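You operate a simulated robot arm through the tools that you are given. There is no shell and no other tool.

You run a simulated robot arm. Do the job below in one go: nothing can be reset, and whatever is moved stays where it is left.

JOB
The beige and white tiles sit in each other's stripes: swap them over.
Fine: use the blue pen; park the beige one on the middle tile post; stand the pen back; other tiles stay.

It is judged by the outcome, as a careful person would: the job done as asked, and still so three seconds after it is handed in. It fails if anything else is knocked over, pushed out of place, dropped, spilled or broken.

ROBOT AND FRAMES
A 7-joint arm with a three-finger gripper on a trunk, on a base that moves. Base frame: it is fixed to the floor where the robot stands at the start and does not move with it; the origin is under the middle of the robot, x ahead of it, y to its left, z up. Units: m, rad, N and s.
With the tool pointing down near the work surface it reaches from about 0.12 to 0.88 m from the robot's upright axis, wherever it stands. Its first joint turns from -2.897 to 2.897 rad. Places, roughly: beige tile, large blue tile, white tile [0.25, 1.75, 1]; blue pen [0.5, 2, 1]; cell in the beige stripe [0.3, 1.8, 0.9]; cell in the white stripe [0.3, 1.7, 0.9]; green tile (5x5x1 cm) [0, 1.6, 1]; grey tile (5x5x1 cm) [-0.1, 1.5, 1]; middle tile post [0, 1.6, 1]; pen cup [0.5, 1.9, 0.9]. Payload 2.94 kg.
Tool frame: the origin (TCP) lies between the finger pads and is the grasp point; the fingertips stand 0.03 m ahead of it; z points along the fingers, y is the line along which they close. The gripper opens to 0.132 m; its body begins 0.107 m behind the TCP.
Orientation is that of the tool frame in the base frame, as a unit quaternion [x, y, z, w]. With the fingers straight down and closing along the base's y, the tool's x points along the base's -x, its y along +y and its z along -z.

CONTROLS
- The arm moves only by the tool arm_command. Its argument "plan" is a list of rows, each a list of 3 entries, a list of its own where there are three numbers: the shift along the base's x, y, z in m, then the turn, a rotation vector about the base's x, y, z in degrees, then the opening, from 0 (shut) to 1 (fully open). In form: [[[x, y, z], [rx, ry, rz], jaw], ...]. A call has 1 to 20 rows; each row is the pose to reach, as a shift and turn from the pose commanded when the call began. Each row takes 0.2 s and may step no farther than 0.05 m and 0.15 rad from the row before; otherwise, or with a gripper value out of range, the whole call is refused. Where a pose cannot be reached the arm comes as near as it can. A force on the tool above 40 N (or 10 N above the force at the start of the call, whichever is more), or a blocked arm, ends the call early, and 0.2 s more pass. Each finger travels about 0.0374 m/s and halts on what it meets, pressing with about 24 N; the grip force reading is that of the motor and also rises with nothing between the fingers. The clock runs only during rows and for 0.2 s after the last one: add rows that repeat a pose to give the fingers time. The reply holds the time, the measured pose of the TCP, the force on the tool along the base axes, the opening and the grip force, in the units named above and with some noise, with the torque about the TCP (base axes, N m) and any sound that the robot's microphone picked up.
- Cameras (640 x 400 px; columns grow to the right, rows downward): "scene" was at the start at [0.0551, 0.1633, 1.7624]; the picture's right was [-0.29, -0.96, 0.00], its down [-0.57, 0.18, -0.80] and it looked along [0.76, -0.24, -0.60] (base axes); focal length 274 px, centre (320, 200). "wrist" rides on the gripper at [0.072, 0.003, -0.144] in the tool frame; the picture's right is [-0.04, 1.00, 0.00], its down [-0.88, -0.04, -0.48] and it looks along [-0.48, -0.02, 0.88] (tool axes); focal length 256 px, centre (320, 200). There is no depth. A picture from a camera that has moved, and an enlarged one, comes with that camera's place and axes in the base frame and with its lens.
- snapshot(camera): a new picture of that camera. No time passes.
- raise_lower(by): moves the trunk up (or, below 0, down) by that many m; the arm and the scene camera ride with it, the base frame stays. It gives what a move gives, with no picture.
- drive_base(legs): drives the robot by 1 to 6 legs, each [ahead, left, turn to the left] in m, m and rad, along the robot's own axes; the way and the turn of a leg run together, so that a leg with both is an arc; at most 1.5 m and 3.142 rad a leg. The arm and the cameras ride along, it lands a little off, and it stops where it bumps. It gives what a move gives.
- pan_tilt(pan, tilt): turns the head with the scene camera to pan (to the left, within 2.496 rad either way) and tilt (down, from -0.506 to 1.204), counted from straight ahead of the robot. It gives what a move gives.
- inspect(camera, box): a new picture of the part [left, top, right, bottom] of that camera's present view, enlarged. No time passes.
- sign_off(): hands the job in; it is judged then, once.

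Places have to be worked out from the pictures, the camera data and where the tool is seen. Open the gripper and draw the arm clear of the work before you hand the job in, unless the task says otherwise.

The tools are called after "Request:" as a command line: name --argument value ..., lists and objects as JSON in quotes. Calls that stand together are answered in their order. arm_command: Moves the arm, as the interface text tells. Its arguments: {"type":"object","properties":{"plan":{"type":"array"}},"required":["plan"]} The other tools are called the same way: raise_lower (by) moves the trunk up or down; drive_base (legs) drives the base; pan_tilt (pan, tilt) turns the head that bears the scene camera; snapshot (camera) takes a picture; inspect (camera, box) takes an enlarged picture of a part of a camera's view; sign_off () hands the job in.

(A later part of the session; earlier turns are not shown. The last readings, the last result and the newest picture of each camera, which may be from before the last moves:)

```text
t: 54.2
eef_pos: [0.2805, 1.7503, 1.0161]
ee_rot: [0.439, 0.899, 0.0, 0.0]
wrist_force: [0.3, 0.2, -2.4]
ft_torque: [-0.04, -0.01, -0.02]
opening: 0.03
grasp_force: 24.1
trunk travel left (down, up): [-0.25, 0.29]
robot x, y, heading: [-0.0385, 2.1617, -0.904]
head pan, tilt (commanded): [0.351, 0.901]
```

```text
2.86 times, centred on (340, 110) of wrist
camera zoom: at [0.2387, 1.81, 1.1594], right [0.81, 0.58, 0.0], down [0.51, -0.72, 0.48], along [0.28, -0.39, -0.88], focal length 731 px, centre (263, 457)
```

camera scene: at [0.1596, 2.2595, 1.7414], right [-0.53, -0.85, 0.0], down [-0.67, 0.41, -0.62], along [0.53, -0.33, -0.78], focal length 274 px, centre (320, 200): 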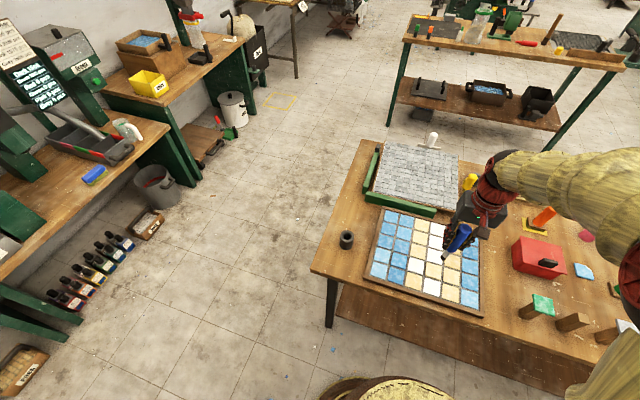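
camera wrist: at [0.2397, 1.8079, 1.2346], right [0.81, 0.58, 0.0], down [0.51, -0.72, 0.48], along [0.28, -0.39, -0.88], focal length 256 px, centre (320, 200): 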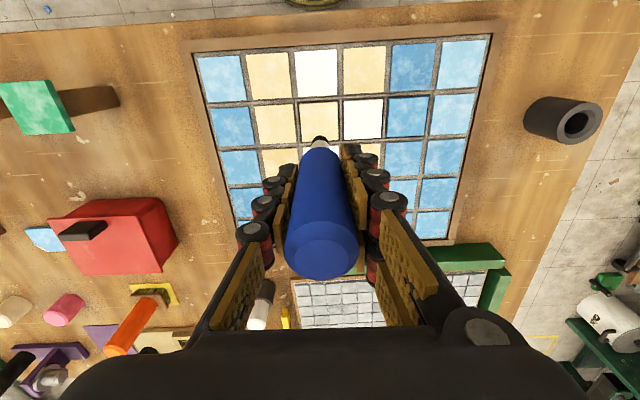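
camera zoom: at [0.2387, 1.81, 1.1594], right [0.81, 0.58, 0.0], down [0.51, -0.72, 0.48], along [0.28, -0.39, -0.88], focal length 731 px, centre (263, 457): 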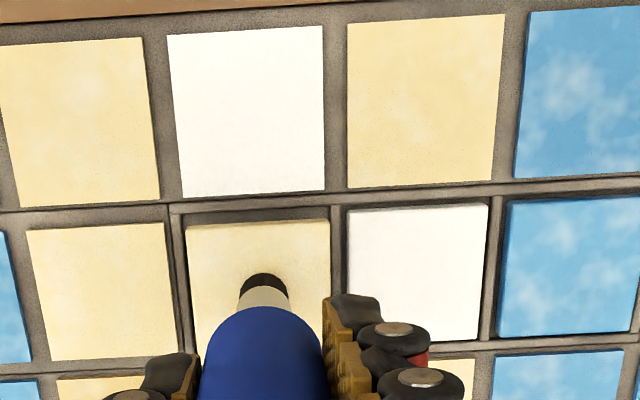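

The beige tile lifts with the tip and hangs level. I raise it clear of the posts, then carry it toward the middle post, stopping about 5 cm short so the wrist camera can see the post.

Request:
arm_command --plan '[[[0, 0, 0.02], [0, 0, 0], 0], [[0, 0, 0.05], [0, 0, 0], 0], [[0, 0, 0.085], [0, 0, 0], 0], [[0, 0, 0.12], [0, 0, 0], 0], [[0, 0, 0.144], [0, 0, 0], 0], [[-0.0141, -0.0087, 0.144], [0, 0, 0], 0], [[-0.0422, -0.0261, 0.144], [0, 0, 0], 0], [[-0.0704, -0.0435, 0.144], [0, 0, 0], 0], [[-0.0985, -0.0609, 0.144], [0, 0, 0], 0], [[-0.1267, -0.0783, 0.144], [0, 0, 0], 0], [[-0.1548, -0.0957, 0.144], [0, 0, 0], 0], [[-0.183, -0.1131, 0.144], [0, 0, 0], 0], [[-0.2111, -0.1305, 0.144], [0, 0, 0], 0], [[-0.2393, -0.1479, 0.144], [0, 0, 0], 0], [[-0.2674, -0.1653, 0.144], [0, 0, 0], 0], [[-0.2815, -0.174, 0.144], [0, 0, 0], 0]]'

Request:
snapshot --camera "wrist"

Request:
snapshot --camera "scene"

```text
t: 57.6
eef_pos: [-0.0017, 1.5742, 1.1583]
ee_rot: [0.439, 0.899, 0.0, 0.0]
wrist_force: [-0.1, 0.5, -1.2]
ft_torque: [0.04, -0.05, 0.02]
opening: 0.0299
grasp_force: 24.4
trunk travel left (down, up): [-0.25, 0.29]
robot x, y, heading: [-0.0354, 2.1604, -0.909]
head pan, tilt (commanded): [0.351, 0.901]
```

```text
taken
camera wrist: at [-0.044, 1.634, 1.3028], right [0.81, 0.58, 0.0], down [0.51, -0.72, 0.48], along [0.28, -0.39, -0.88], focal length 256 px, centre (320, 200)
```

wrist: 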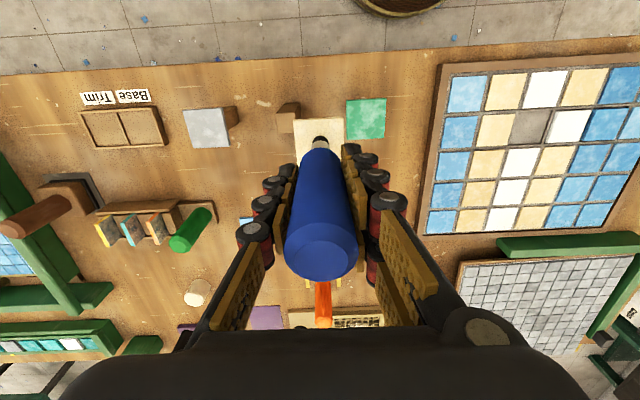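

```text
taken
camera scene: at [0.1593, 2.2592, 1.7414], right [-0.53, -0.85, 0.0], down [-0.67, 0.41, -0.62], along [0.53, -0.33, -0.78], focal length 274 px, centre (320, 200)
```

scene: 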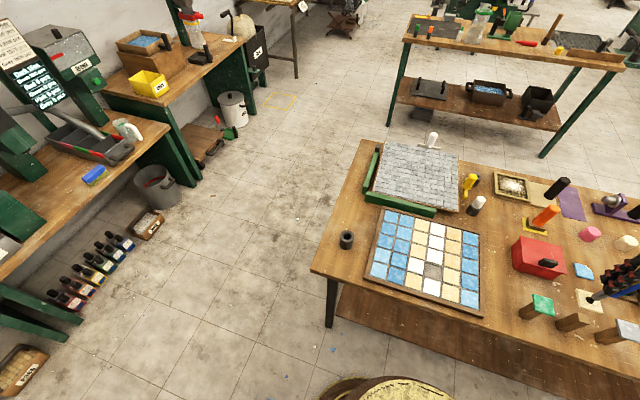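

The tile hangs from the pen between the middle and green posts, which it clears. I enlarge the wrist view to locate the middle post top relative to the neighbours.

Request:
inspect --camera "wrist" --box '[170, 75, 410, 175]'

Request:
inspect --camera "wrist" --box '[260, 80, 340, 150]'

Request:
inspect --camera "scene" --box '[510, 270, 640, 360]'

```text
2.67 times, centred on (290, 125) of wrist
camera zoom: at [-0.044, 1.634, 1.3028], right [0.81, 0.58, 0.0], down [0.51, -0.72, 0.48], along [0.28, -0.39, -0.88], focal length 683 px, centre (400, 400)
```

zoom: 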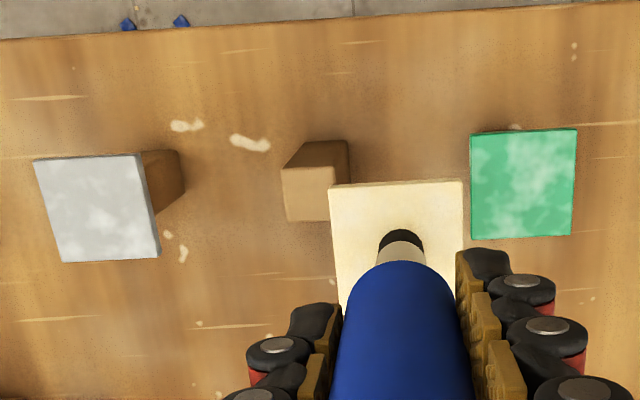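

```text
5.71 times, centred on (300, 115) of wrist
camera zoom: at [-0.044, 1.634, 1.3028], right [0.81, 0.58, 0.0], down [0.51, -0.72, 0.48], along [0.28, -0.39, -0.88], focal length 1463 px, centre (434, 686)
```

zoom: 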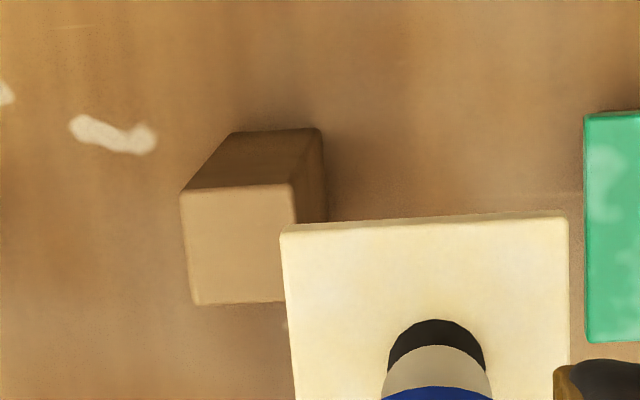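

```text
4.44 times, centred on (575, 315) of scene
camera zoom: at [0.1593, 2.2592, 1.7414], right [-0.53, -0.85, 0.0], down [-0.67, 0.41, -0.62], along [0.53, -0.33, -0.78], focal length 1217 px, centre (-813, -311)
```

zoom: 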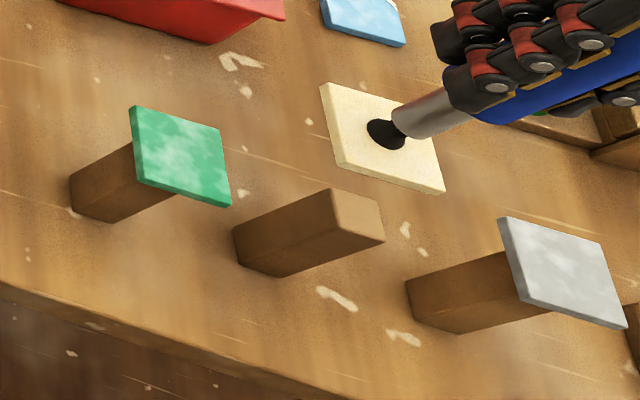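

The post top centre works out at about (-0.037, 1.548), with the green tile at +0.104 m along the row, and the tile hangs centred under the tip. I move over the middle post and lower part way, to TCP z≈1.105.

Request:
arm_command --plan '[[[-0.012, -0.0084, 0.0], [0, 0, 0], 0], [[-0.0241, -0.0169, 0.0], [0, 0, 0], 0], [[-0.0361, -0.0253, 0.0], [0, 0, 0], 0], [[-0.0361, -0.0253, -0.015], [0, 0, 0], 0], [[-0.0361, -0.0253, -0.035], [0, 0, 0], 0], [[-0.0361, -0.0253, -0.05], [0, 0, 0], 0], [[-0.0361, -0.0253, -0.05], [0, 0, 0], 0]]'

Request:
inspect --camera "scene" --box '[510, 270, 640, 360]'

Request:
inspect --camera "wrist" --box '[170, 55, 410, 175]'

```text
t: 59.2
eef_pos: [-0.0396, 1.55, 1.1102]
ee_rot: [0.438, 0.899, 0.0, 0.0]
wrist_force: [-0.4, 0.1, -1.4]
ft_torque: [0.03, 0.02, 0.0]
opening: 0.03
grasp_force: 24.2
trunk travel left (down, up): [-0.25, 0.29]
robot x, y, heading: [-0.0371, 2.1554, -0.91]
head pan, tilt (commanded): [0.351, 0.901]
```

```text
4.44 times, centred on (575, 315) of scene
camera zoom: at [0.1595, 2.2594, 1.7414], right [-0.53, -0.85, 0.0], down [-0.67, 0.41, -0.62], along [0.53, -0.33, -0.78], focal length 1217 px, centre (-813, -311)
```

zoom: 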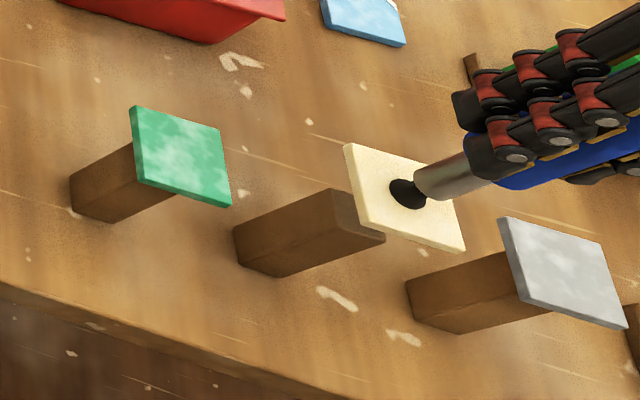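

```text
2.67 times, centred on (290, 115) of wrist
camera zoom: at [-0.0801, 1.6098, 1.2532], right [0.81, 0.58, 0.0], down [0.51, -0.72, 0.48], along [0.28, -0.39, -0.88], focal length 683 px, centre (400, 427)
```

zoom: 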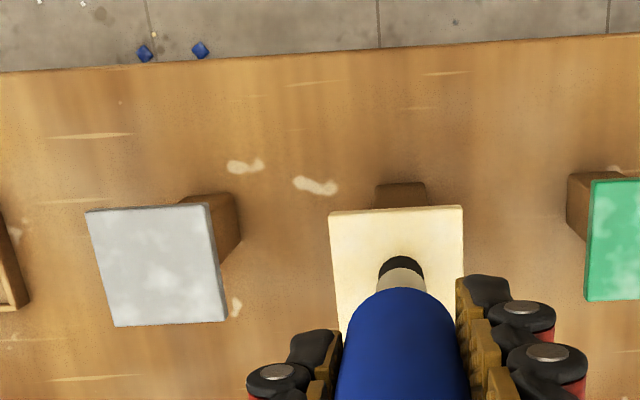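

The tile is lined up over the post in both views, with about 25 mm left to go down. I lower it part of the way, then creep.

Request:
arm_command --plan '[[[0, 0, -0.006], [0, 0, 0], 0], [[0, 0, -0.012], [0, 0, 0], 0], [[0, 0, -0.016], [0, 0, 0], 0], [[0, 0, -0.018], [0, 0, 0], 0], [[0, 0, -0.018], [0, 0, 0], 0]]'

Request:
inspect --camera "scene" --box '[540, 290, 640, 350]'

Request:
inspect --camera "wrist" --box '[170, 55, 410, 175]'

```text
t: 60.4
eef_pos: [-0.0379, 1.5491, 1.0917]
ee_rot: [0.438, 0.899, 0.0, 0.0]
wrist_force: [-0.6, -0.7, -1.0]
ft_torque: [0.0, -0.01, 0.0]
opening: 0.0298
grasp_force: 24.0
trunk travel left (down, up): [-0.25, 0.29]
robot x, y, heading: [-0.0366, 2.1606, -0.907]
head pan, tilt (commanded): [0.351, 0.901]
```

```text
6.40 times, centred on (590, 320) of scene
camera zoom: at [0.1595, 2.2594, 1.7414], right [-0.53, -0.85, 0.0], down [-0.67, 0.41, -0.62], along [0.53, -0.33, -0.78], focal length 1753 px, centre (-1408, -568)
```

zoom: 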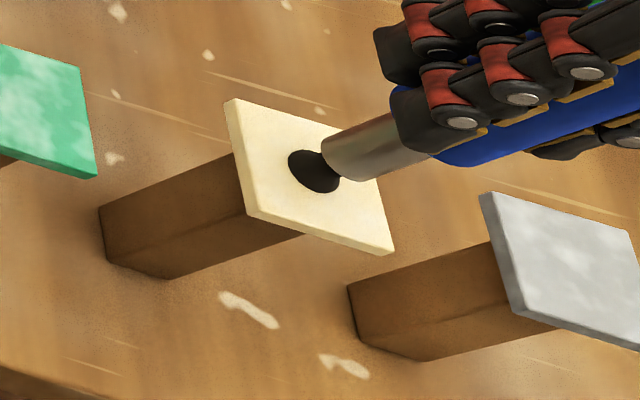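

```text
2.67 times, centred on (290, 115) of wrist
camera zoom: at [-0.0795, 1.61, 1.2353], right [0.81, 0.58, 0.0], down [0.51, -0.72, 0.48], along [0.28, -0.39, -0.88], focal length 683 px, centre (400, 427)
```

zoom: 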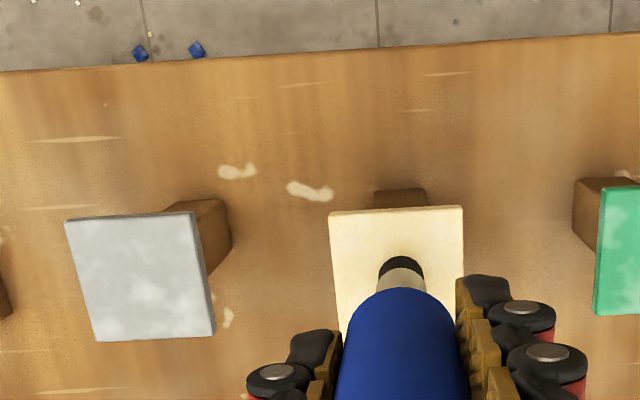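

The tile is a few millimetres over the post and centred like its neighbours. I creep down in 2 mm steps until it seats.

Request:
arm_command --plan '[[[0, 0, -0.002], [0, 0, 0], 0], [[0, 0, -0.004], [0, 0, 0], 0], [[0, 0, -0.006], [0, 0, 0], 0], [[0, 0, -0.006], [0, 0, 0], 0]]'

```text
t: 61.4
eef_pos: [-0.038, 1.549, 1.0857]
ee_rot: [0.438, 0.899, 0.0, 0.0]
wrist_force: [0.5, 0.0, -1.9]
ft_torque: [0.02, -0.01, -0.01]
opening: 0.03
grasp_force: 24.0
trunk travel left (down, up): [-0.25, 0.29]
robot x, y, heading: [-0.0354, 2.1579, -0.908]
head pan, tilt (commanded): [0.351, 0.901]
```

Still hanging (−1.9 N). I keep creeping down.

Request:
arm_command --plan '[[[0, 0, -0.002], [0, 0, 0], 0], [[0, 0, -0.004], [0, 0, 0], 0], [[0, 0, -0.004], [0, 0, 0], 0]]'

```text
t: 62.2
eef_pos: [-0.0392, 1.5482, 1.082]
ee_rot: [0.439, 0.899, 0.001, 0.0]
wrist_force: [0.0, 0.3, -1.4]
ft_torque: [0.03, -0.01, -0.02]
opening: 0.0302
grasp_force: 23.4
trunk travel left (down, up): [-0.25, 0.29]
robot x, y, heading: [-0.0399, 2.1549, -0.907]
head pan, tilt (commanded): [0.351, 0.901]
```

No contact yet at TCP z 1.082. I continue in small steps.

Request:
arm_command --plan '[[[0, 0, -0.002], [0, 0, 0], 0], [[0, 0, -0.004], [0, 0, 0], 0], [[0, 0, -0.004], [0, 0, 0], 0]]'

Request:
inspect --camera "scene" --box '[540, 290, 640, 350]'

```text
t: 63.0
eef_pos: [-0.0394, 1.5496, 1.0786]
ee_rot: [0.438, 0.899, 0.0, 0.0]
wrist_force: [1.0, -0.5, 1.4]
ft_torque: [-0.03, -0.02, 0.02]
opening: 0.0302
grasp_force: 24.2
trunk travel left (down, up): [-0.25, 0.29]
robot x, y, heading: [-0.0367, 2.16, -0.906]
head pan, tilt (commanded): [0.351, 0.901]
```

```text
6.40 times, centred on (590, 320) of scene
camera zoom: at [0.1595, 2.2596, 1.7414], right [-0.53, -0.85, 0.0], down [-0.67, 0.41, -0.62], along [0.53, -0.33, -0.78], focal length 1753 px, centre (-1408, -568)
```

zoom: 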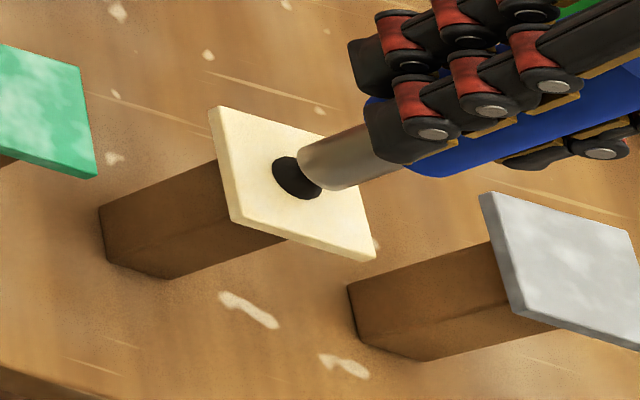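

The tile has just touched the post (force changed from −1.4 to +1.4 N at TCP z 1.0786). I press to a few newtons, as I did when it engaged, and then check.

Request:
arm_command --plan '[[[0, 0, -0.001], [0, 0, 0], 0], [[0, 0, -0.002], [0, 0, 0], 0], [[0, 0, -0.002], [0, 0, 0], 0]]'

```text
t: 63.8
eef_pos: [-0.038, 1.5506, 1.0769]
ee_rot: [0.438, 0.899, 0.0, 0.001]
wrist_force: [-0.2, -1.1, 6.6]
ft_torque: [-0.09, -0.03, -0.01]
opening: 0.0301
grasp_force: 23.7
trunk travel left (down, up): [-0.25, 0.29]
robot x, y, heading: [-0.0372, 2.1618, -0.908]
head pan, tilt (commanded): [0.351, 0.901]
```

Pressed at about 7–8 N with little torque, so the tile is flat on the post. I lift only 5 mm to see whether the tip has let go.

Request:
arm_command --plan '[[[0, 0, 0.002], [0, 0, 0], 0], [[0, 0, 0.004], [0, 0, 0], 0], [[0, 0, 0.006], [0, 0, 0], 0], [[0, 0, 0.008], [0, 0, 0], 0], [[0, 0, 0.008], [0, 0, 0], 0]]'

Request:
inspect --camera "scene" --box '[540, 290, 640, 350]'

```text
t: 65.0
eef_pos: [-0.0377, 1.5499, 1.0844]
ee_rot: [0.439, 0.899, 0.0, 0.0]
wrist_force: [0.0, 0.2, -0.4]
ft_torque: [-0.01, -0.05, 0.0]
opening: 0.0299
grasp_force: 24.6
trunk travel left (down, up): [-0.25, 0.29]
robot x, y, heading: [-0.0348, 2.1606, -0.914]
head pan, tilt (commanded): [0.351, 0.901]
```

```text
6.40 times, centred on (590, 320) of scene
camera zoom: at [0.1595, 2.2594, 1.7414], right [-0.53, -0.85, 0.0], down [-0.67, 0.41, -0.62], along [0.53, -0.33, -0.78], focal length 1753 px, centre (-1408, -568)
```

zoom: 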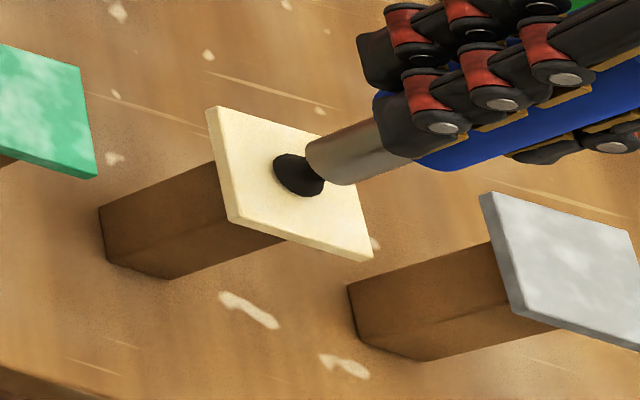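

The tile stayed on the post while the pen rose: pressing again seems to release it. I lift slowly further and confirm.

Request:
arm_command --plan '[[[0, 0, 0.005], [0, 0, 0], 0], [[0, 0, 0.012], [0, 0, 0], 0], [[0, 0, 0.025], [0, 0, 0], 0], [[0, 0, 0.045], [0, 0, 0], 0], [[0, 0, 0.075], [0, 0, 0], 0], [[0, 0, 0.075], [0, 0, 0], 0]]'

Request:
inspect --camera "scene" --box '[540, 290, 640, 350]'

Request:
inspect --camera "wrist" --box '[170, 55, 410, 175]'

Request:
inspect --camera "scene" --box '[370, 200, 500, 310]'

```text
t: 66.4
eef_pos: [-0.0367, 1.5506, 1.1598]
ee_rot: [0.438, 0.899, 0.0, 0.0]
wrist_force: [0.6, -0.2, -1.4]
ft_torque: [-0.05, 0.0, -0.03]
opening: 0.03
grasp_force: 24.0
trunk travel left (down, up): [-0.25, 0.29]
robot x, y, heading: [-0.0375, 2.1607, -0.906]
head pan, tilt (commanded): [0.351, 0.901]
```

```text
6.40 times, centred on (590, 320) of scene
camera zoom: at [0.1595, 2.2595, 1.7414], right [-0.53, -0.85, 0.0], down [-0.67, 0.41, -0.62], along [0.53, -0.33, -0.78], focal length 1753 px, centre (-1408, -568)
```

zoom: 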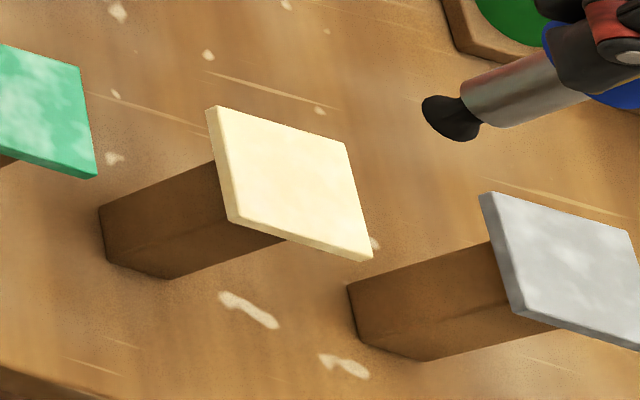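

```text
2.67 times, centred on (290, 115) of wrist
camera zoom: at [-0.0791, 1.6106, 1.3036], right [0.81, 0.58, 0.0], down [0.51, -0.72, 0.48], along [0.28, -0.39, -0.88], focal length 683 px, centre (400, 427)
```

zoom: 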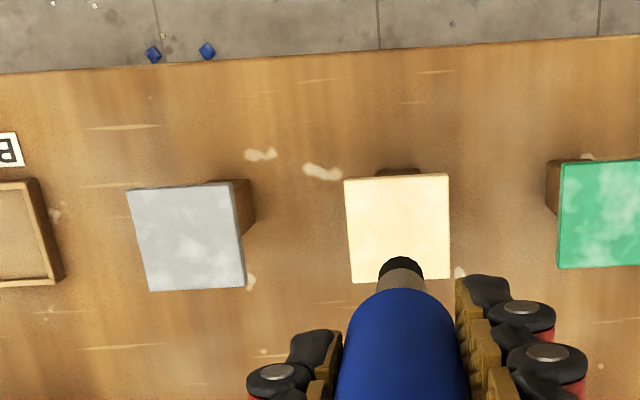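

```text
3.64 times, centred on (435, 255) of scene
camera zoom: at [0.1595, 2.2595, 1.7414], right [-0.53, -0.85, 0.0], down [-0.67, 0.41, -0.62], along [0.53, -0.33, -0.78], focal length 996 px, centre (-98, 0)
```

zoom: 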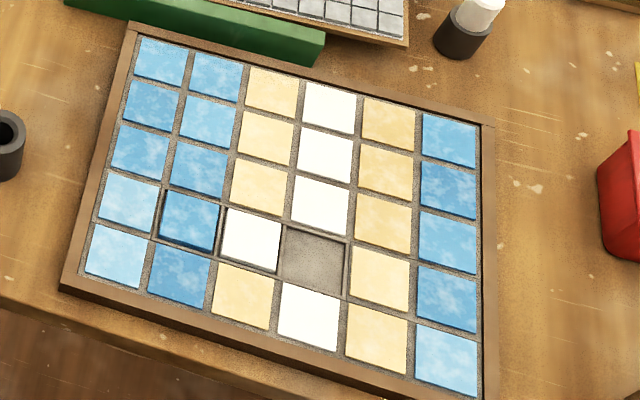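

The beige tile sits squarely on the middle post and its old cell is empty. Next I carry the pen to above the white tile at about (0.324, 1.784) and stop roughly 6 cm over it.

Request:
arm_command --plan '[[[0.0328, 0.0213, 0.0], [0, 0, 0], 0], [[0.0656, 0.0426, 0.0], [0, 0, 0], 0], [[0.0983, 0.0639, 0.0], [0, 0, 0], 0], [[0.1311, 0.0852, 0.0], [0, 0, 0], 0], [[0.1639, 0.1065, 0.0], [0, 0, 0], 0], [[0.1967, 0.1277, 0.0], [0, 0, 0], 0], [[0.2295, 0.149, 0.0], [0, 0, 0], 0], [[0.2623, 0.1703, 0.0], [0, 0, 0], 0], [[0.295, 0.1916, 0.0], [0, 0, 0], 0], [[0.3278, 0.2129, 0.0], [0, 0, 0], 0], [[0.3606, 0.2342, 0.0], [0, 0, 0], 0], [[0.3606, 0.2342, -0.03], [0, 0, 0], 0], [[0.3606, 0.2342, -0.065], [0, 0, 0], 0], [[0.3606, 0.2342, -0.095], [0, 0, 0], 0], [[0.3606, 0.2342, -0.095], [0, 0, 0], 0]]'

Request:
inspect --camera "wrist" --box '[240, 40, 440, 180]'

Request:
inspect --camera "scene" --box '[370, 200, 500, 310]'

```text
t: 69.6
eef_pos: [0.3251, 1.7835, 1.0652]
ee_rot: [0.439, 0.898, 0.0, 0.0]
wrist_force: [0.3, 0.4, 0.2]
ft_torque: [0.02, 0.03, 0.01]
opening: 0.0302
grasp_force: 24.2
trunk travel left (down, up): [-0.25, 0.29]
robot x, y, heading: [-0.0368, 2.1596, -0.91]
head pan, tilt (commanded): [0.351, 0.901]
```

```text
2.86 times, centred on (340, 110) of wrist
camera zoom: at [0.2826, 1.8436, 1.2071], right [0.81, 0.58, 0.0], down [0.51, -0.72, 0.48], along [0.28, -0.39, -0.88], focal length 731 px, centre (263, 457)
```

zoom: 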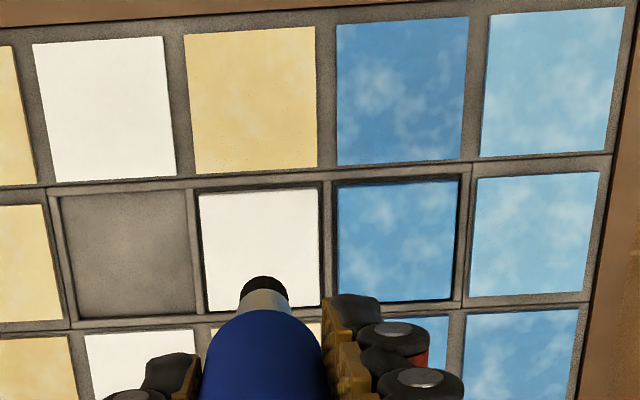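

```text
3.64 times, centred on (435, 255) of scene
camera zoom: at [0.1598, 2.2595, 1.7414], right [-0.53, -0.85, 0.0], down [-0.67, 0.41, -0.62], along [0.53, -0.33, -0.78], focal length 996 px, centre (-98, 0)
```

zoom: 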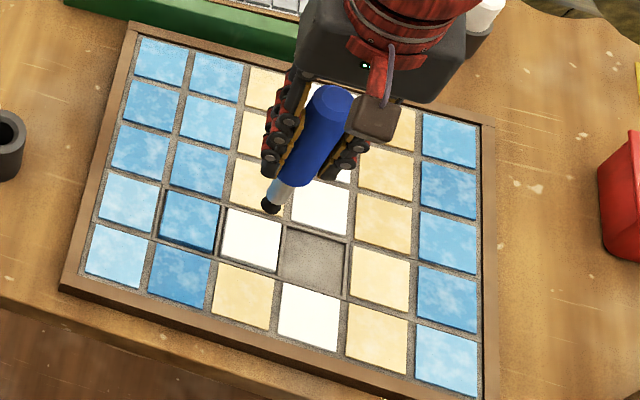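

The pen is centred over the white tile and the empty cell beside it is clearly visible. I lower to just above the tile.

Request:
arm_command --plan '[[[-0.0008, 0.0008, -0.02], [0, 0, 0], 0], [[-0.0008, 0.0008, -0.04], [0, 0, 0], 0], [[-0.0008, 0.0008, -0.052], [0, 0, 0], 0], [[-0.0008, 0.0008, -0.059], [0, 0, 0], 0], [[-0.0008, 0.0008, -0.062], [0, 0, 0], 0], [[-0.0008, 0.0008, -0.062], [0, 0, 0], 0]]'

Request:
inspect --camera "scene" --box '[385, 230, 465, 290]'

Request:
inspect --camera "wrist" --box '[240, 40, 440, 180]'

```text
t: 71.0
eef_pos: [0.3224, 1.7858, 1.0034]
ee_rot: [0.438, 0.899, 0.0, 0.0]
wrist_force: [-1.0, -1.3, 0.9]
ft_torque: [-0.07, 0.05, 0.01]
opening: 0.0299
grasp_force: 23.8
trunk travel left (down, up): [-0.25, 0.29]
robot x, y, heading: [-0.041, 2.1616, -0.911]
head pan, tilt (commanded): [0.351, 0.901]
```

```text
6.67 times, centred on (425, 260) of scene
camera zoom: at [0.1597, 2.2596, 1.7414], right [-0.53, -0.85, 0.0], down [-0.67, 0.41, -0.62], along [0.53, -0.33, -0.78], focal length 1826 px, centre (-380, -200)
```

zoom: 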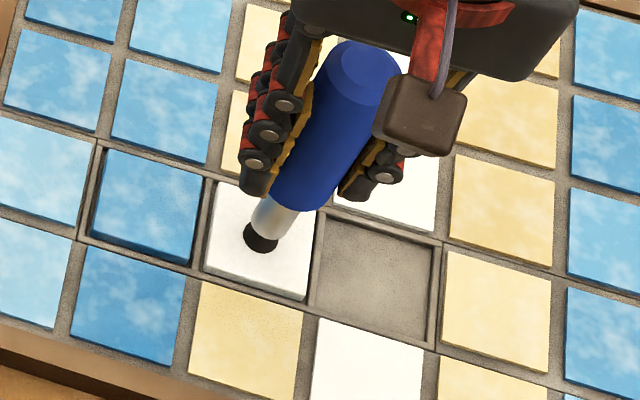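

```text
2.86 times, centred on (340, 110) of wrist
camera zoom: at [0.2806, 1.8461, 1.146], right [0.81, 0.58, 0.0], down [0.51, -0.72, 0.48], along [0.28, -0.39, -0.88], focal length 731 px, centre (263, 457)
```

zoom: 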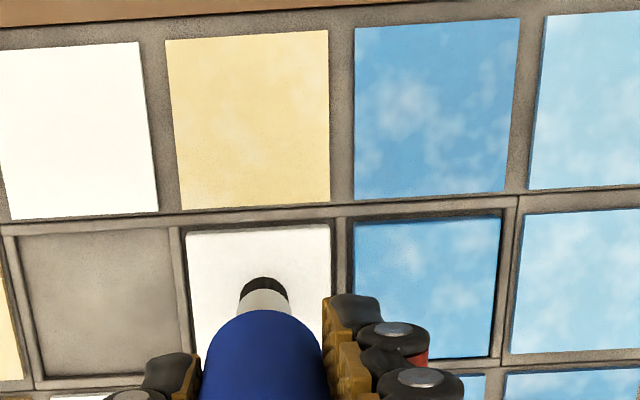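

The tip is at the white tile's centre and about to touch. I press down in small steps as before.

Request:
arm_command --plan '[[[0, 0, -0.0015], [0, 0, 0], 0], [[0, 0, -0.003], [0, 0, 0], 0], [[0, 0, -0.003], [0, 0, 0], 0]]'

```text
t: 71.8
eef_pos: [0.3226, 1.7861, 1.0001]
ee_rot: [0.438, 0.899, -0.001, 0.0]
wrist_force: [1.2, -0.4, 2.6]
ft_torque: [-0.02, -0.1, -0.01]
opening: 0.0299
grasp_force: 24.3
trunk travel left (down, up): [-0.25, 0.29]
robot x, y, heading: [-0.0356, 2.1566, -0.906]
head pan, tilt (commanded): [0.351, 0.901]
```

Light contact (2.6 N). I add 2 mm more to reach the same press as on the beige tile.

Request:
arm_command --plan '[[[0, 0, -0.001], [0, 0, 0], 0], [[0, 0, -0.002], [0, 0, 0], 0], [[0, 0, -0.002], [0, 0, 0], 0]]'

```text
t: 72.6
eef_pos: [0.3226, 1.7855, 0.9979]
ee_rot: [0.438, 0.899, 0.0, 0.0]
wrist_force: [-1.0, 0.5, 14.9]
ft_torque: [0.13, 0.13, 0.05]
opening: 0.03
grasp_force: 23.9
trunk travel left (down, up): [-0.25, 0.29]
robot x, y, heading: [-0.0374, 2.1569, -0.906]
head pan, tilt (commanded): [0.351, 0.901]
```

The press reads 14.9 N. I lift gently by 18 mm to see whether the white tile follows.

Request:
arm_command --plan '[[[0, 0, 0.003], [0, 0, 0], 0], [[0, 0, 0.006], [0, 0, 0], 0], [[0, 0, 0.01], [0, 0, 0], 0], [[0, 0, 0.015], [0, 0, 0], 0], [[0, 0, 0.02], [0, 0, 0], 0], [[0, 0, 0.02], [0, 0, 0], 0]]'

Request:
inspect --camera "scene" --box '[385, 230, 465, 290]'

Request:
inspect --camera "wrist" --box '[240, 40, 440, 180]'

```text
t: 74.0
eef_pos: [0.3217, 1.7841, 1.019]
ee_rot: [0.439, 0.899, 0.0, 0.0]
wrist_force: [-0.2, -0.2, -1.6]
ft_torque: [0.0, -0.01, -0.01]
opening: 0.0297
grasp_force: 24.2
trunk travel left (down, up): [-0.25, 0.29]
robot x, y, heading: [-0.038, 2.1596, -0.907]
head pan, tilt (commanded): [0.351, 0.901]
```

```text
6.67 times, centred on (425, 260) of scene
camera zoom: at [0.1598, 2.2596, 1.7413], right [-0.53, -0.85, 0.0], down [-0.67, 0.41, -0.62], along [0.53, -0.33, -0.78], focal length 1826 px, centre (-380, -200)
```

zoom: 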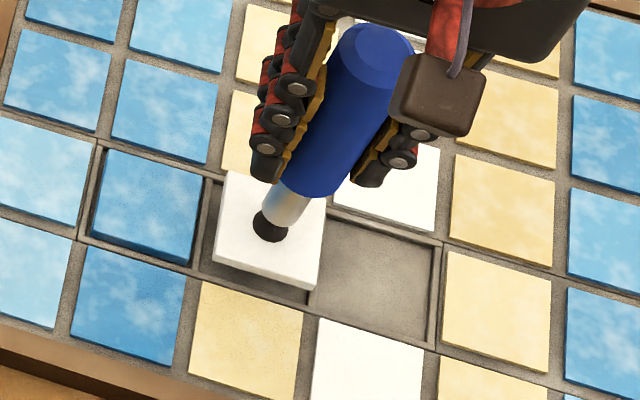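

```text
2.86 times, centred on (340, 110) of wrist
camera zoom: at [0.2801, 1.8451, 1.1605], right [0.81, 0.58, 0.0], down [0.51, -0.72, 0.48], along [0.28, -0.39, -0.88], focal length 731 px, centre (263, 457)
```

zoom: 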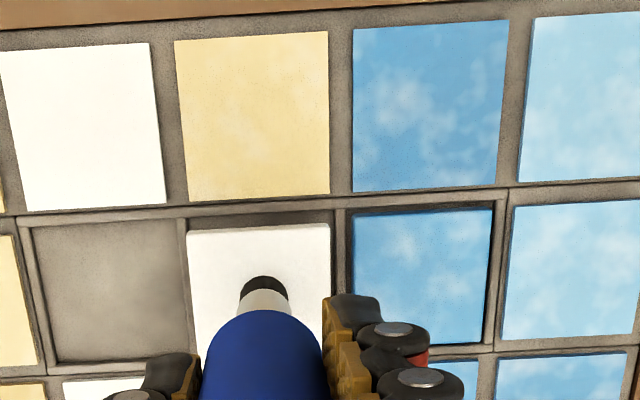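

The white tile is on the pen. I raise it a little more, shift one cell pitch (0.0567 m) to over the empty cell in the white stripe, and check alignment there.

Request:
arm_command --plan '[[[0, 0, 0.01], [0, 0, 0], 0], [[-0.0088, -0.0071, 0.01], [0, 0, 0], 0], [[-0.0221, -0.0179, 0.01], [0, 0, 0], 0], [[-0.0353, -0.0286, 0.01], [0, 0, 0], 0], [[-0.0441, -0.0357, 0.01], [0, 0, 0], 0], [[-0.0441, -0.0357, 0.01], [0, 0, 0], 0], [[-0.0441, -0.0357, 0.0], [0, 0, 0], 0], [[-0.0441, -0.0357, 0.0], [0, 0, 0], 0]]'

Request:
inspect --camera "scene" --box '[385, 230, 465, 290]'

Request:
inspect --camera "wrist" --box '[240, 40, 440, 180]'

```text
t: 75.8
eef_pos: [0.2781, 1.7494, 1.018]
ee_rot: [0.438, 0.899, 0.0, 0.0]
wrist_force: [0.7, 0.3, -2.3]
ft_torque: [0.0, 0.02, 0.03]
opening: 0.0302
grasp_force: 24.2
trunk travel left (down, up): [-0.25, 0.29]
robot x, y, heading: [-0.0414, 2.1625, -0.909]
head pan, tilt (commanded): [0.351, 0.901]
```

```text
6.67 times, centred on (425, 260) of scene
camera zoom: at [0.1598, 2.2594, 1.7413], right [-0.53, -0.85, 0.0], down [-0.67, 0.41, -0.62], along [0.53, -0.33, -0.78], focal length 1826 px, centre (-380, -200)
```

zoom: 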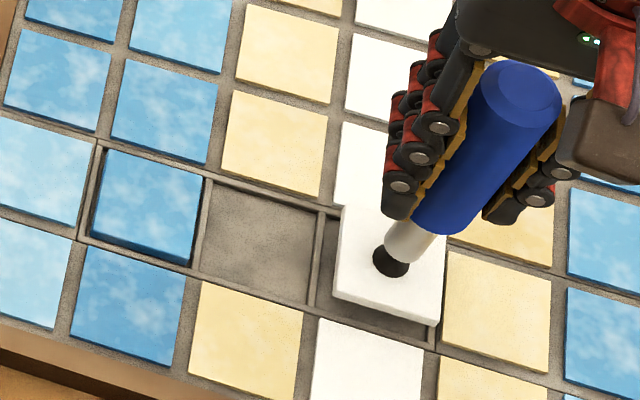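

```text
2.86 times, centred on (340, 110) of wrist
camera zoom: at [0.2359, 1.8094, 1.1616], right [0.81, 0.58, 0.0], down [0.51, -0.72, 0.48], along [0.28, -0.39, -0.88], focal length 731 px, centre (263, 457)
```

zoom: 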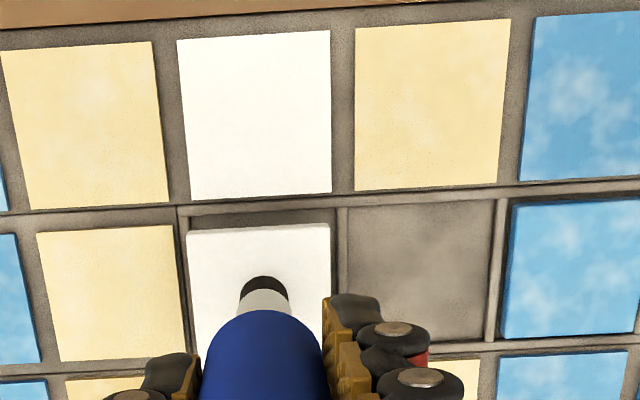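

The tile hovers over the empty cell; it may be about a millimetre off sideways. I enlarge further to compare the tile's edges with the cell walls.

Request:
inspect --camera "wrist" --box '[285, 95, 365, 145]'

Request:
inspect --camera "scene" --box '[415, 245, 455, 275]'

```text
8.00 times, centred on (325, 120) of wrist
camera zoom: at [0.2359, 1.8094, 1.1616], right [0.81, 0.58, 0.0], down [0.51, -0.72, 0.48], along [0.28, -0.39, -0.88], focal length 2048 px, centre (280, 840)
```

zoom: 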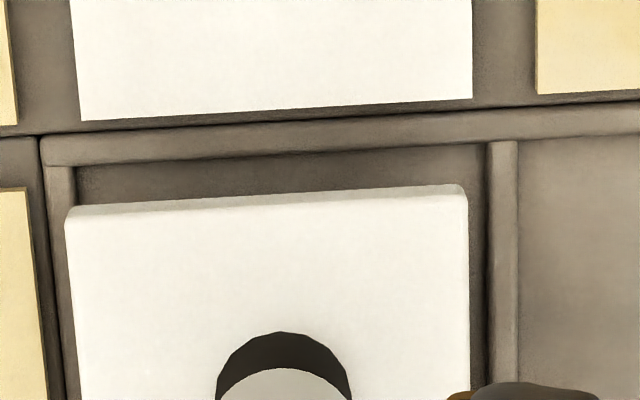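

```text
13.33 times, centred on (435, 260) of scene
camera zoom: at [0.1598, 2.2594, 1.7413], right [-0.53, -0.85, 0.0], down [-0.67, 0.41, -0.62], along [0.53, -0.33, -0.78], focal length 3651 px, centre (-1213, -600)
```

zoom: 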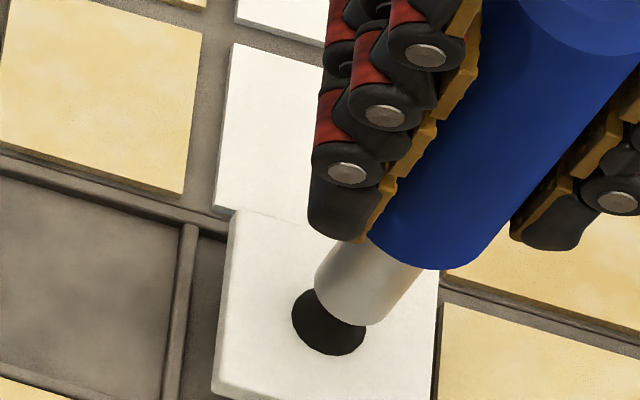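

The tile's left edge covers the cell's left wall while the right gap is wide, so it sits about 2 mm too far left. The fore-aft gap looks even. I shift it 2 mm along the row and check again.

Request:
arm_command --plan '[[[0.0012, 0.0016, 0.0], [0, 0, 0], 0], [[0.0012, 0.0016, -0.003], [0, 0, 0], 0], [[0.0012, 0.0016, -0.003], [0, 0, 0], 0]]'

Request:
inspect --camera "wrist" --box '[285, 95, 365, 145]'

Request:
inspect --camera "scene" --box '[415, 245, 455, 275]'

```text
t: 76.6
eef_pos: [0.2784, 1.751, 1.0154]
ee_rot: [0.439, 0.898, 0.0, 0.0]
wrist_force: [0.5, 0.6, -2.0]
ft_torque: [0.03, 0.02, -0.02]
opening: 0.0303
grasp_force: 24.3
trunk travel left (down, up): [-0.25, 0.29]
robot x, y, heading: [-0.0369, 2.1615, -0.905]
head pan, tilt (commanded): [0.351, 0.901]
```

```text
8.00 times, centred on (325, 120) of wrist
camera zoom: at [0.2373, 1.8112, 1.1581], right [0.81, 0.58, 0.0], down [0.51, -0.72, 0.48], along [0.28, -0.39, -0.88], focal length 2048 px, centre (280, 840)
```

zoom: 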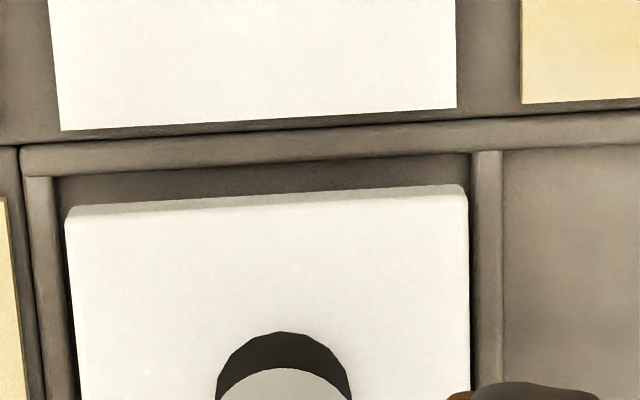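

```text
13.33 times, centred on (435, 260) of scene
camera zoom: at [0.1598, 2.2595, 1.7413], right [-0.53, -0.85, 0.0], down [-0.67, 0.41, -0.62], along [0.53, -0.33, -0.78], focal length 3651 px, centre (-1213, -600)
```

zoom: 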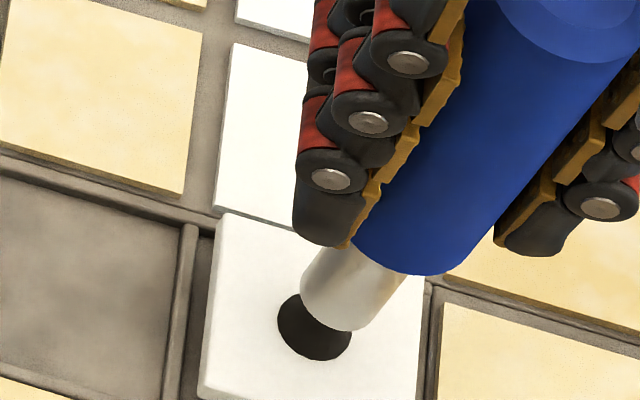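

Now the gaps left and right are equal and the far gap is about 2 mm, so the tile is centred. I lower it into the cell in 2 mm steps.

Request:
arm_command --plan '[[[0, 0, -0.002], [0, 0, 0], 0], [[0, 0, -0.004], [0, 0, 0], 0], [[0, 0, -0.006], [0, 0, 0], 0], [[0, 0, -0.008], [0, 0, 0], 0], [[0, 0, -0.008], [0, 0, 0], 0]]'

Request:
inspect --camera "wrist" --box '[285, 95, 365, 145]'

```text
t: 77.8
eef_pos: [0.2776, 1.7516, 1.0063]
ee_rot: [0.439, 0.899, 0.0, 0.0]
wrist_force: [0.3, -0.1, -1.5]
ft_torque: [-0.03, -0.03, 0.0]
opening: 0.0303
grasp_force: 23.6
trunk travel left (down, up): [-0.25, 0.29]
robot x, y, heading: [-0.0364, 2.158, -0.907]
head pan, tilt (commanded): [0.351, 0.901]
```

```text
8.00 times, centred on (325, 120) of wrist
camera zoom: at [0.2368, 1.8113, 1.1498], right [0.81, 0.58, 0.0], down [0.51, -0.72, 0.48], along [0.28, -0.39, -0.88], focal length 2048 px, centre (280, 840)
```

zoom: 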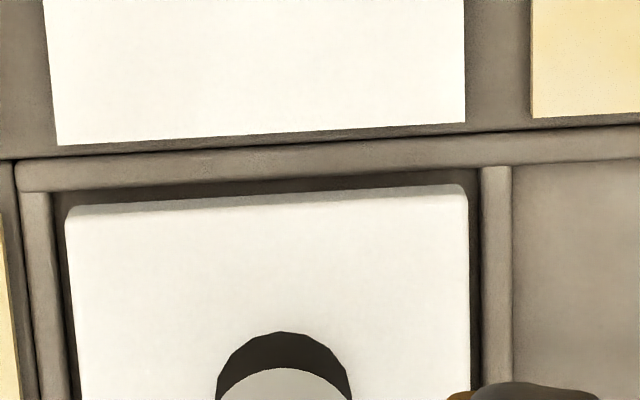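

The tile has entered the cell with even gaps and no contact force. I continue down to seat it.

Request:
arm_command --plan '[[[0, 0, -0.002], [0, 0, 0], 0], [[0, 0, -0.004], [0, 0, 0], 0], [[0, 0, -0.005], [0, 0, 0], 0], [[0, 0, -0.005], [0, 0, 0], 0]]'

```text
t: 78.8
eef_pos: [0.2779, 1.7505, 1.0008]
ee_rot: [0.438, 0.899, 0.0, -0.001]
wrist_force: [-1.2, -0.2, 2.3]
ft_torque: [-0.03, 0.1, 0.01]
opening: 0.03
grasp_force: 23.8
trunk travel left (down, up): [-0.25, 0.29]
robot x, y, heading: [-0.0339, 2.1583, -0.905]
head pan, tilt (commanded): [0.351, 0.901]
```

The tile has just touched the cell floor (2.3 N at TCP z 1.001). I press to trigger the release, as on the post.

Request:
arm_command --plan '[[[0, 0, -0.001], [0, 0, 0], 0], [[0, 0, -0.002], [0, 0, 0], 0], [[0, 0, -0.002], [0, 0, 0], 0]]'

```text
t: 79.6
eef_pos: [0.2786, 1.7509, 1.0001]
ee_rot: [0.439, 0.899, 0.0, 0.0]
wrist_force: [0.1, 0.2, 3.7]
ft_torque: [0.03, 0.04, -0.01]
opening: 0.0302
grasp_force: 24.0
trunk travel left (down, up): [-0.25, 0.29]
robot x, y, heading: [-0.036, 2.1593, -0.908]
head pan, tilt (commanded): [0.351, 0.901]
```

Only 3.7 N so far. I press 1.5 mm further to match the earlier press.

Request:
arm_command --plan '[[[0, 0, -0.001], [0, 0, 0], 0], [[0, 0, -0.0015], [0, 0, 0], 0], [[0, 0, -0.0015], [0, 0, 0], 0]]'

```text
t: 80.4
eef_pos: [0.2781, 1.7514, 0.9987]
ee_rot: [0.438, 0.899, -0.001, 0.002]
wrist_force: [-0.5, 0.6, 11.5]
ft_torque: [0.1, 0.04, -0.01]
opening: 0.03
grasp_force: 23.5
trunk travel left (down, up): [-0.25, 0.29]
robot x, y, heading: [-0.0382, 2.1592, -0.908]
head pan, tilt (commanded): [0.351, 0.901]
```

The press is 11.5 N. I lift slowly by about 8 mm and check whether the tile stays.

Request:
arm_command --plan '[[[0, 0, 0.002], [0, 0, 0], 0], [[0, 0, 0.004], [0, 0, 0], 0], [[0, 0, 0.006], [0, 0, 0], 0], [[0, 0, 0.009], [0, 0, 0], 0], [[0, 0, 0.009], [0, 0, 0], 0]]'

Request:
inspect --camera "wrist" --box '[285, 95, 365, 145]'

Request:
inspect --camera "scene" --box '[385, 230, 465, 290]'

```text
t: 81.6
eef_pos: [0.2783, 1.7509, 1.0074]
ee_rot: [0.438, 0.899, -0.001, 0.0]
wrist_force: [0.2, 0.1, -1.0]
ft_torque: [0.0, 0.0, -0.01]
opening: 0.0299
grasp_force: 24.3
trunk travel left (down, up): [-0.25, 0.29]
robot x, y, heading: [-0.0353, 2.1604, -0.909]
head pan, tilt (commanded): [0.351, 0.901]
```

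```text
8.00 times, centred on (325, 120) of wrist
camera zoom: at [0.2374, 1.8112, 1.1504], right [0.81, 0.58, 0.0], down [0.51, -0.72, 0.48], along [0.28, -0.39, -0.88], focal length 2048 px, centre (280, 840)
```

zoom: 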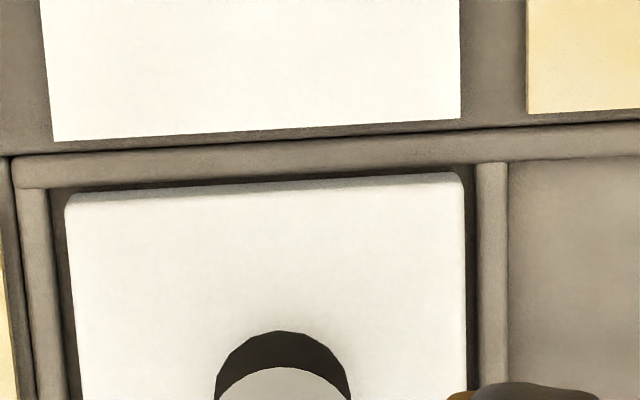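

```text
6.67 times, centred on (425, 260) of scene
camera zoom: at [0.1598, 2.2596, 1.7413], right [-0.53, -0.85, 0.0], down [-0.67, 0.41, -0.62], along [0.53, -0.33, -0.78], focal length 1826 px, centre (-380, -200)
```

zoom: 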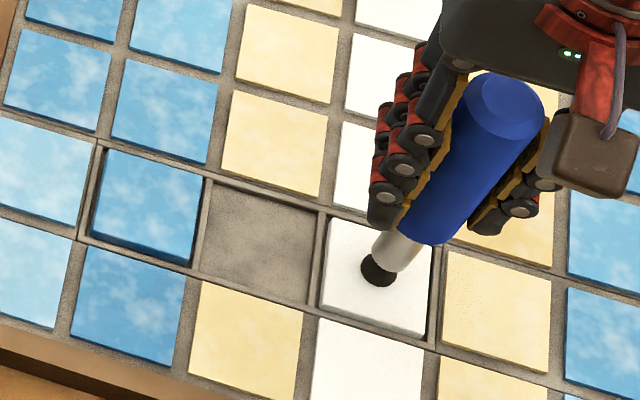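

The white tile stayed in the cell while the pen rose. I lift well clear and head back to above the beige tile on the middle post.

Request:
arm_command --plan '[[[0, 0, 0.01], [0, 0, 0], 0], [[0, 0, 0.035], [0, 0, 0], 0], [[0, 0, 0.075], [0, 0, 0], 0], [[0, 0, 0.115], [0, 0, 0], 0], [[0, 0, 0.153], [0, 0, 0], 0], [[0, 0, 0.153], [0, 0, 0], 0]]'

Request:
inspect --camera "wrist" --box '[220, 40, 440, 180]'

Request:
inspect --camera "scene" --box '[370, 200, 500, 310]'

```text
t: 83.0
eef_pos: [0.2791, 1.752, 1.161]
ee_rot: [0.439, 0.899, 0.0, -0.001]
wrist_force: [0.0, 0.9, -1.2]
ft_torque: [-0.02, 0.0, 0.0]
opening: 0.03
grasp_force: 24.4
trunk travel left (down, up): [-0.25, 0.29]
robot x, y, heading: [-0.0383, 2.1616, -0.906]
head pan, tilt (commanded): [0.351, 0.901]
```

```text
2.86 times, centred on (330, 110) of wrist
camera zoom: at [0.2366, 1.8118, 1.304], right [0.81, 0.58, 0.0], down [0.51, -0.72, 0.47], along [0.28, -0.39, -0.88], focal length 731 px, centre (291, 457)
```

zoom: 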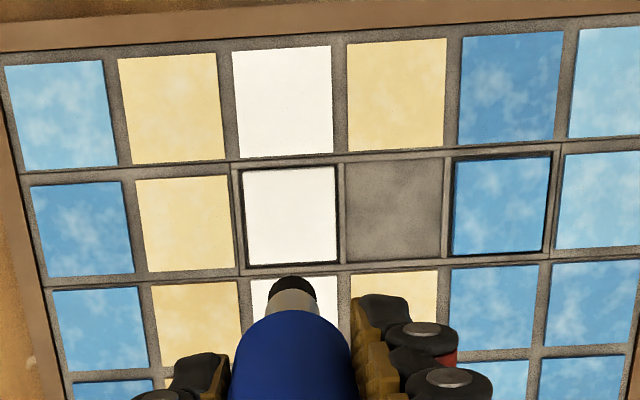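

```text
3.64 times, centred on (435, 255) of scene
camera zoom: at [0.1597, 2.2597, 1.7413], right [-0.53, -0.85, 0.0], down [-0.67, 0.41, -0.62], along [0.53, -0.33, -0.78], focal length 996 px, centre (-98, 0)
```

zoom: 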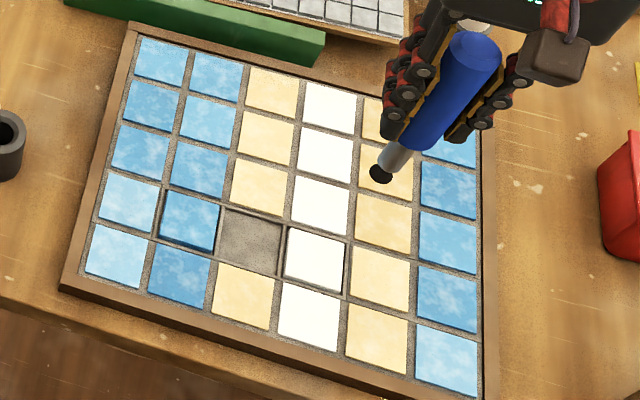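

The white tile now lies flush in the white stripe, and the cell in the beige stripe is empty. I go back over the beige tile on the middle post, retracing my commanded shifts exactly.

Request:
arm_command --plan '[[[-0.0317, -0.0201, 0.0], [0, 0, 0], 0], [[-0.0634, -0.0402, 0.0], [0, 0, 0], 0], [[-0.0951, -0.0603, 0.0], [0, 0, 0], 0], [[-0.1268, -0.0804, 0.0], [0, 0, 0], 0], [[-0.1585, -0.1004, 0.0], [0, 0, 0], 0], [[-0.1901, -0.1205, 0.0], [0, 0, 0], 0], [[-0.2218, -0.1406, 0.0], [0, 0, 0], 0], [[-0.2535, -0.1607, 0.0], [0, 0, 0], 0], [[-0.2852, -0.1808, 0.0], [0, 0, 0], 0], [[-0.3169, -0.2009, 0.0], [0, 0, 0], 0], [[-0.3169, -0.2009, -0.025], [0, 0, 0], 0], [[-0.3169, -0.2009, -0.05], [0, 0, 0], 0], [[-0.3169, -0.2009, -0.068], [0, 0, 0], 0], [[-0.3169, -0.2009, -0.068], [0, 0, 0], 0]]'

Request:
inspect --camera "scene" --box '[540, 290, 640, 350]'

Request:
inspect --camera "wrist" --box '[220, 40, 440, 180]'

```text
t: 86.0
eef_pos: [-0.0367, 1.5494, 1.0923]
ee_rot: [0.439, 0.899, 0.0, 0.0]
wrist_force: [0.1, -0.2, -1.2]
ft_torque: [-0.02, 0.03, -0.01]
opening: 0.0302
grasp_force: 24.2
trunk travel left (down, up): [-0.25, 0.29]
robot x, y, heading: [-0.0386, 2.1598, -0.91]
head pan, tilt (commanded): [0.351, 0.901]
```

```text
6.40 times, centred on (590, 320) of scene
camera zoom: at [0.1596, 2.2595, 1.7414], right [-0.53, -0.85, 0.0], down [-0.67, 0.41, -0.62], along [0.53, -0.33, -0.78], focal length 1753 px, centre (-1408, -568)
```

zoom: 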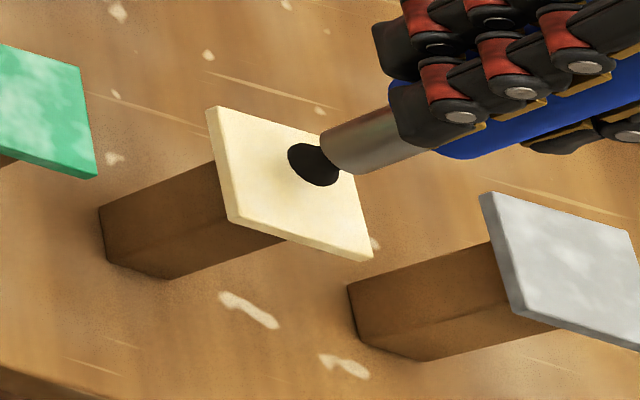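

```text
2.86 times, centred on (330, 110) of wrist
camera zoom: at [-0.0781, 1.6086, 1.2356], right [0.81, 0.58, 0.0], down [0.51, -0.72, 0.48], along [0.28, -0.39, -0.88], focal length 731 px, centre (291, 457)
```

zoom: 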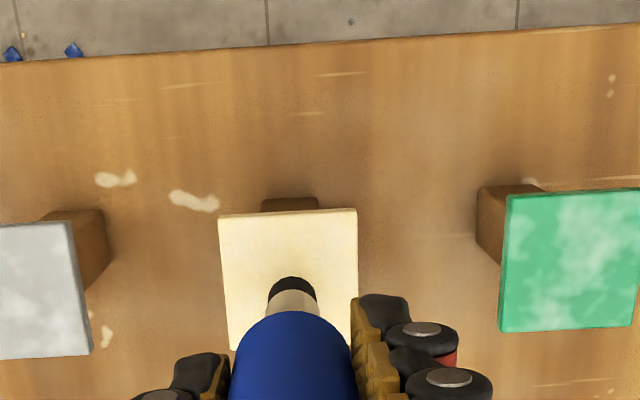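

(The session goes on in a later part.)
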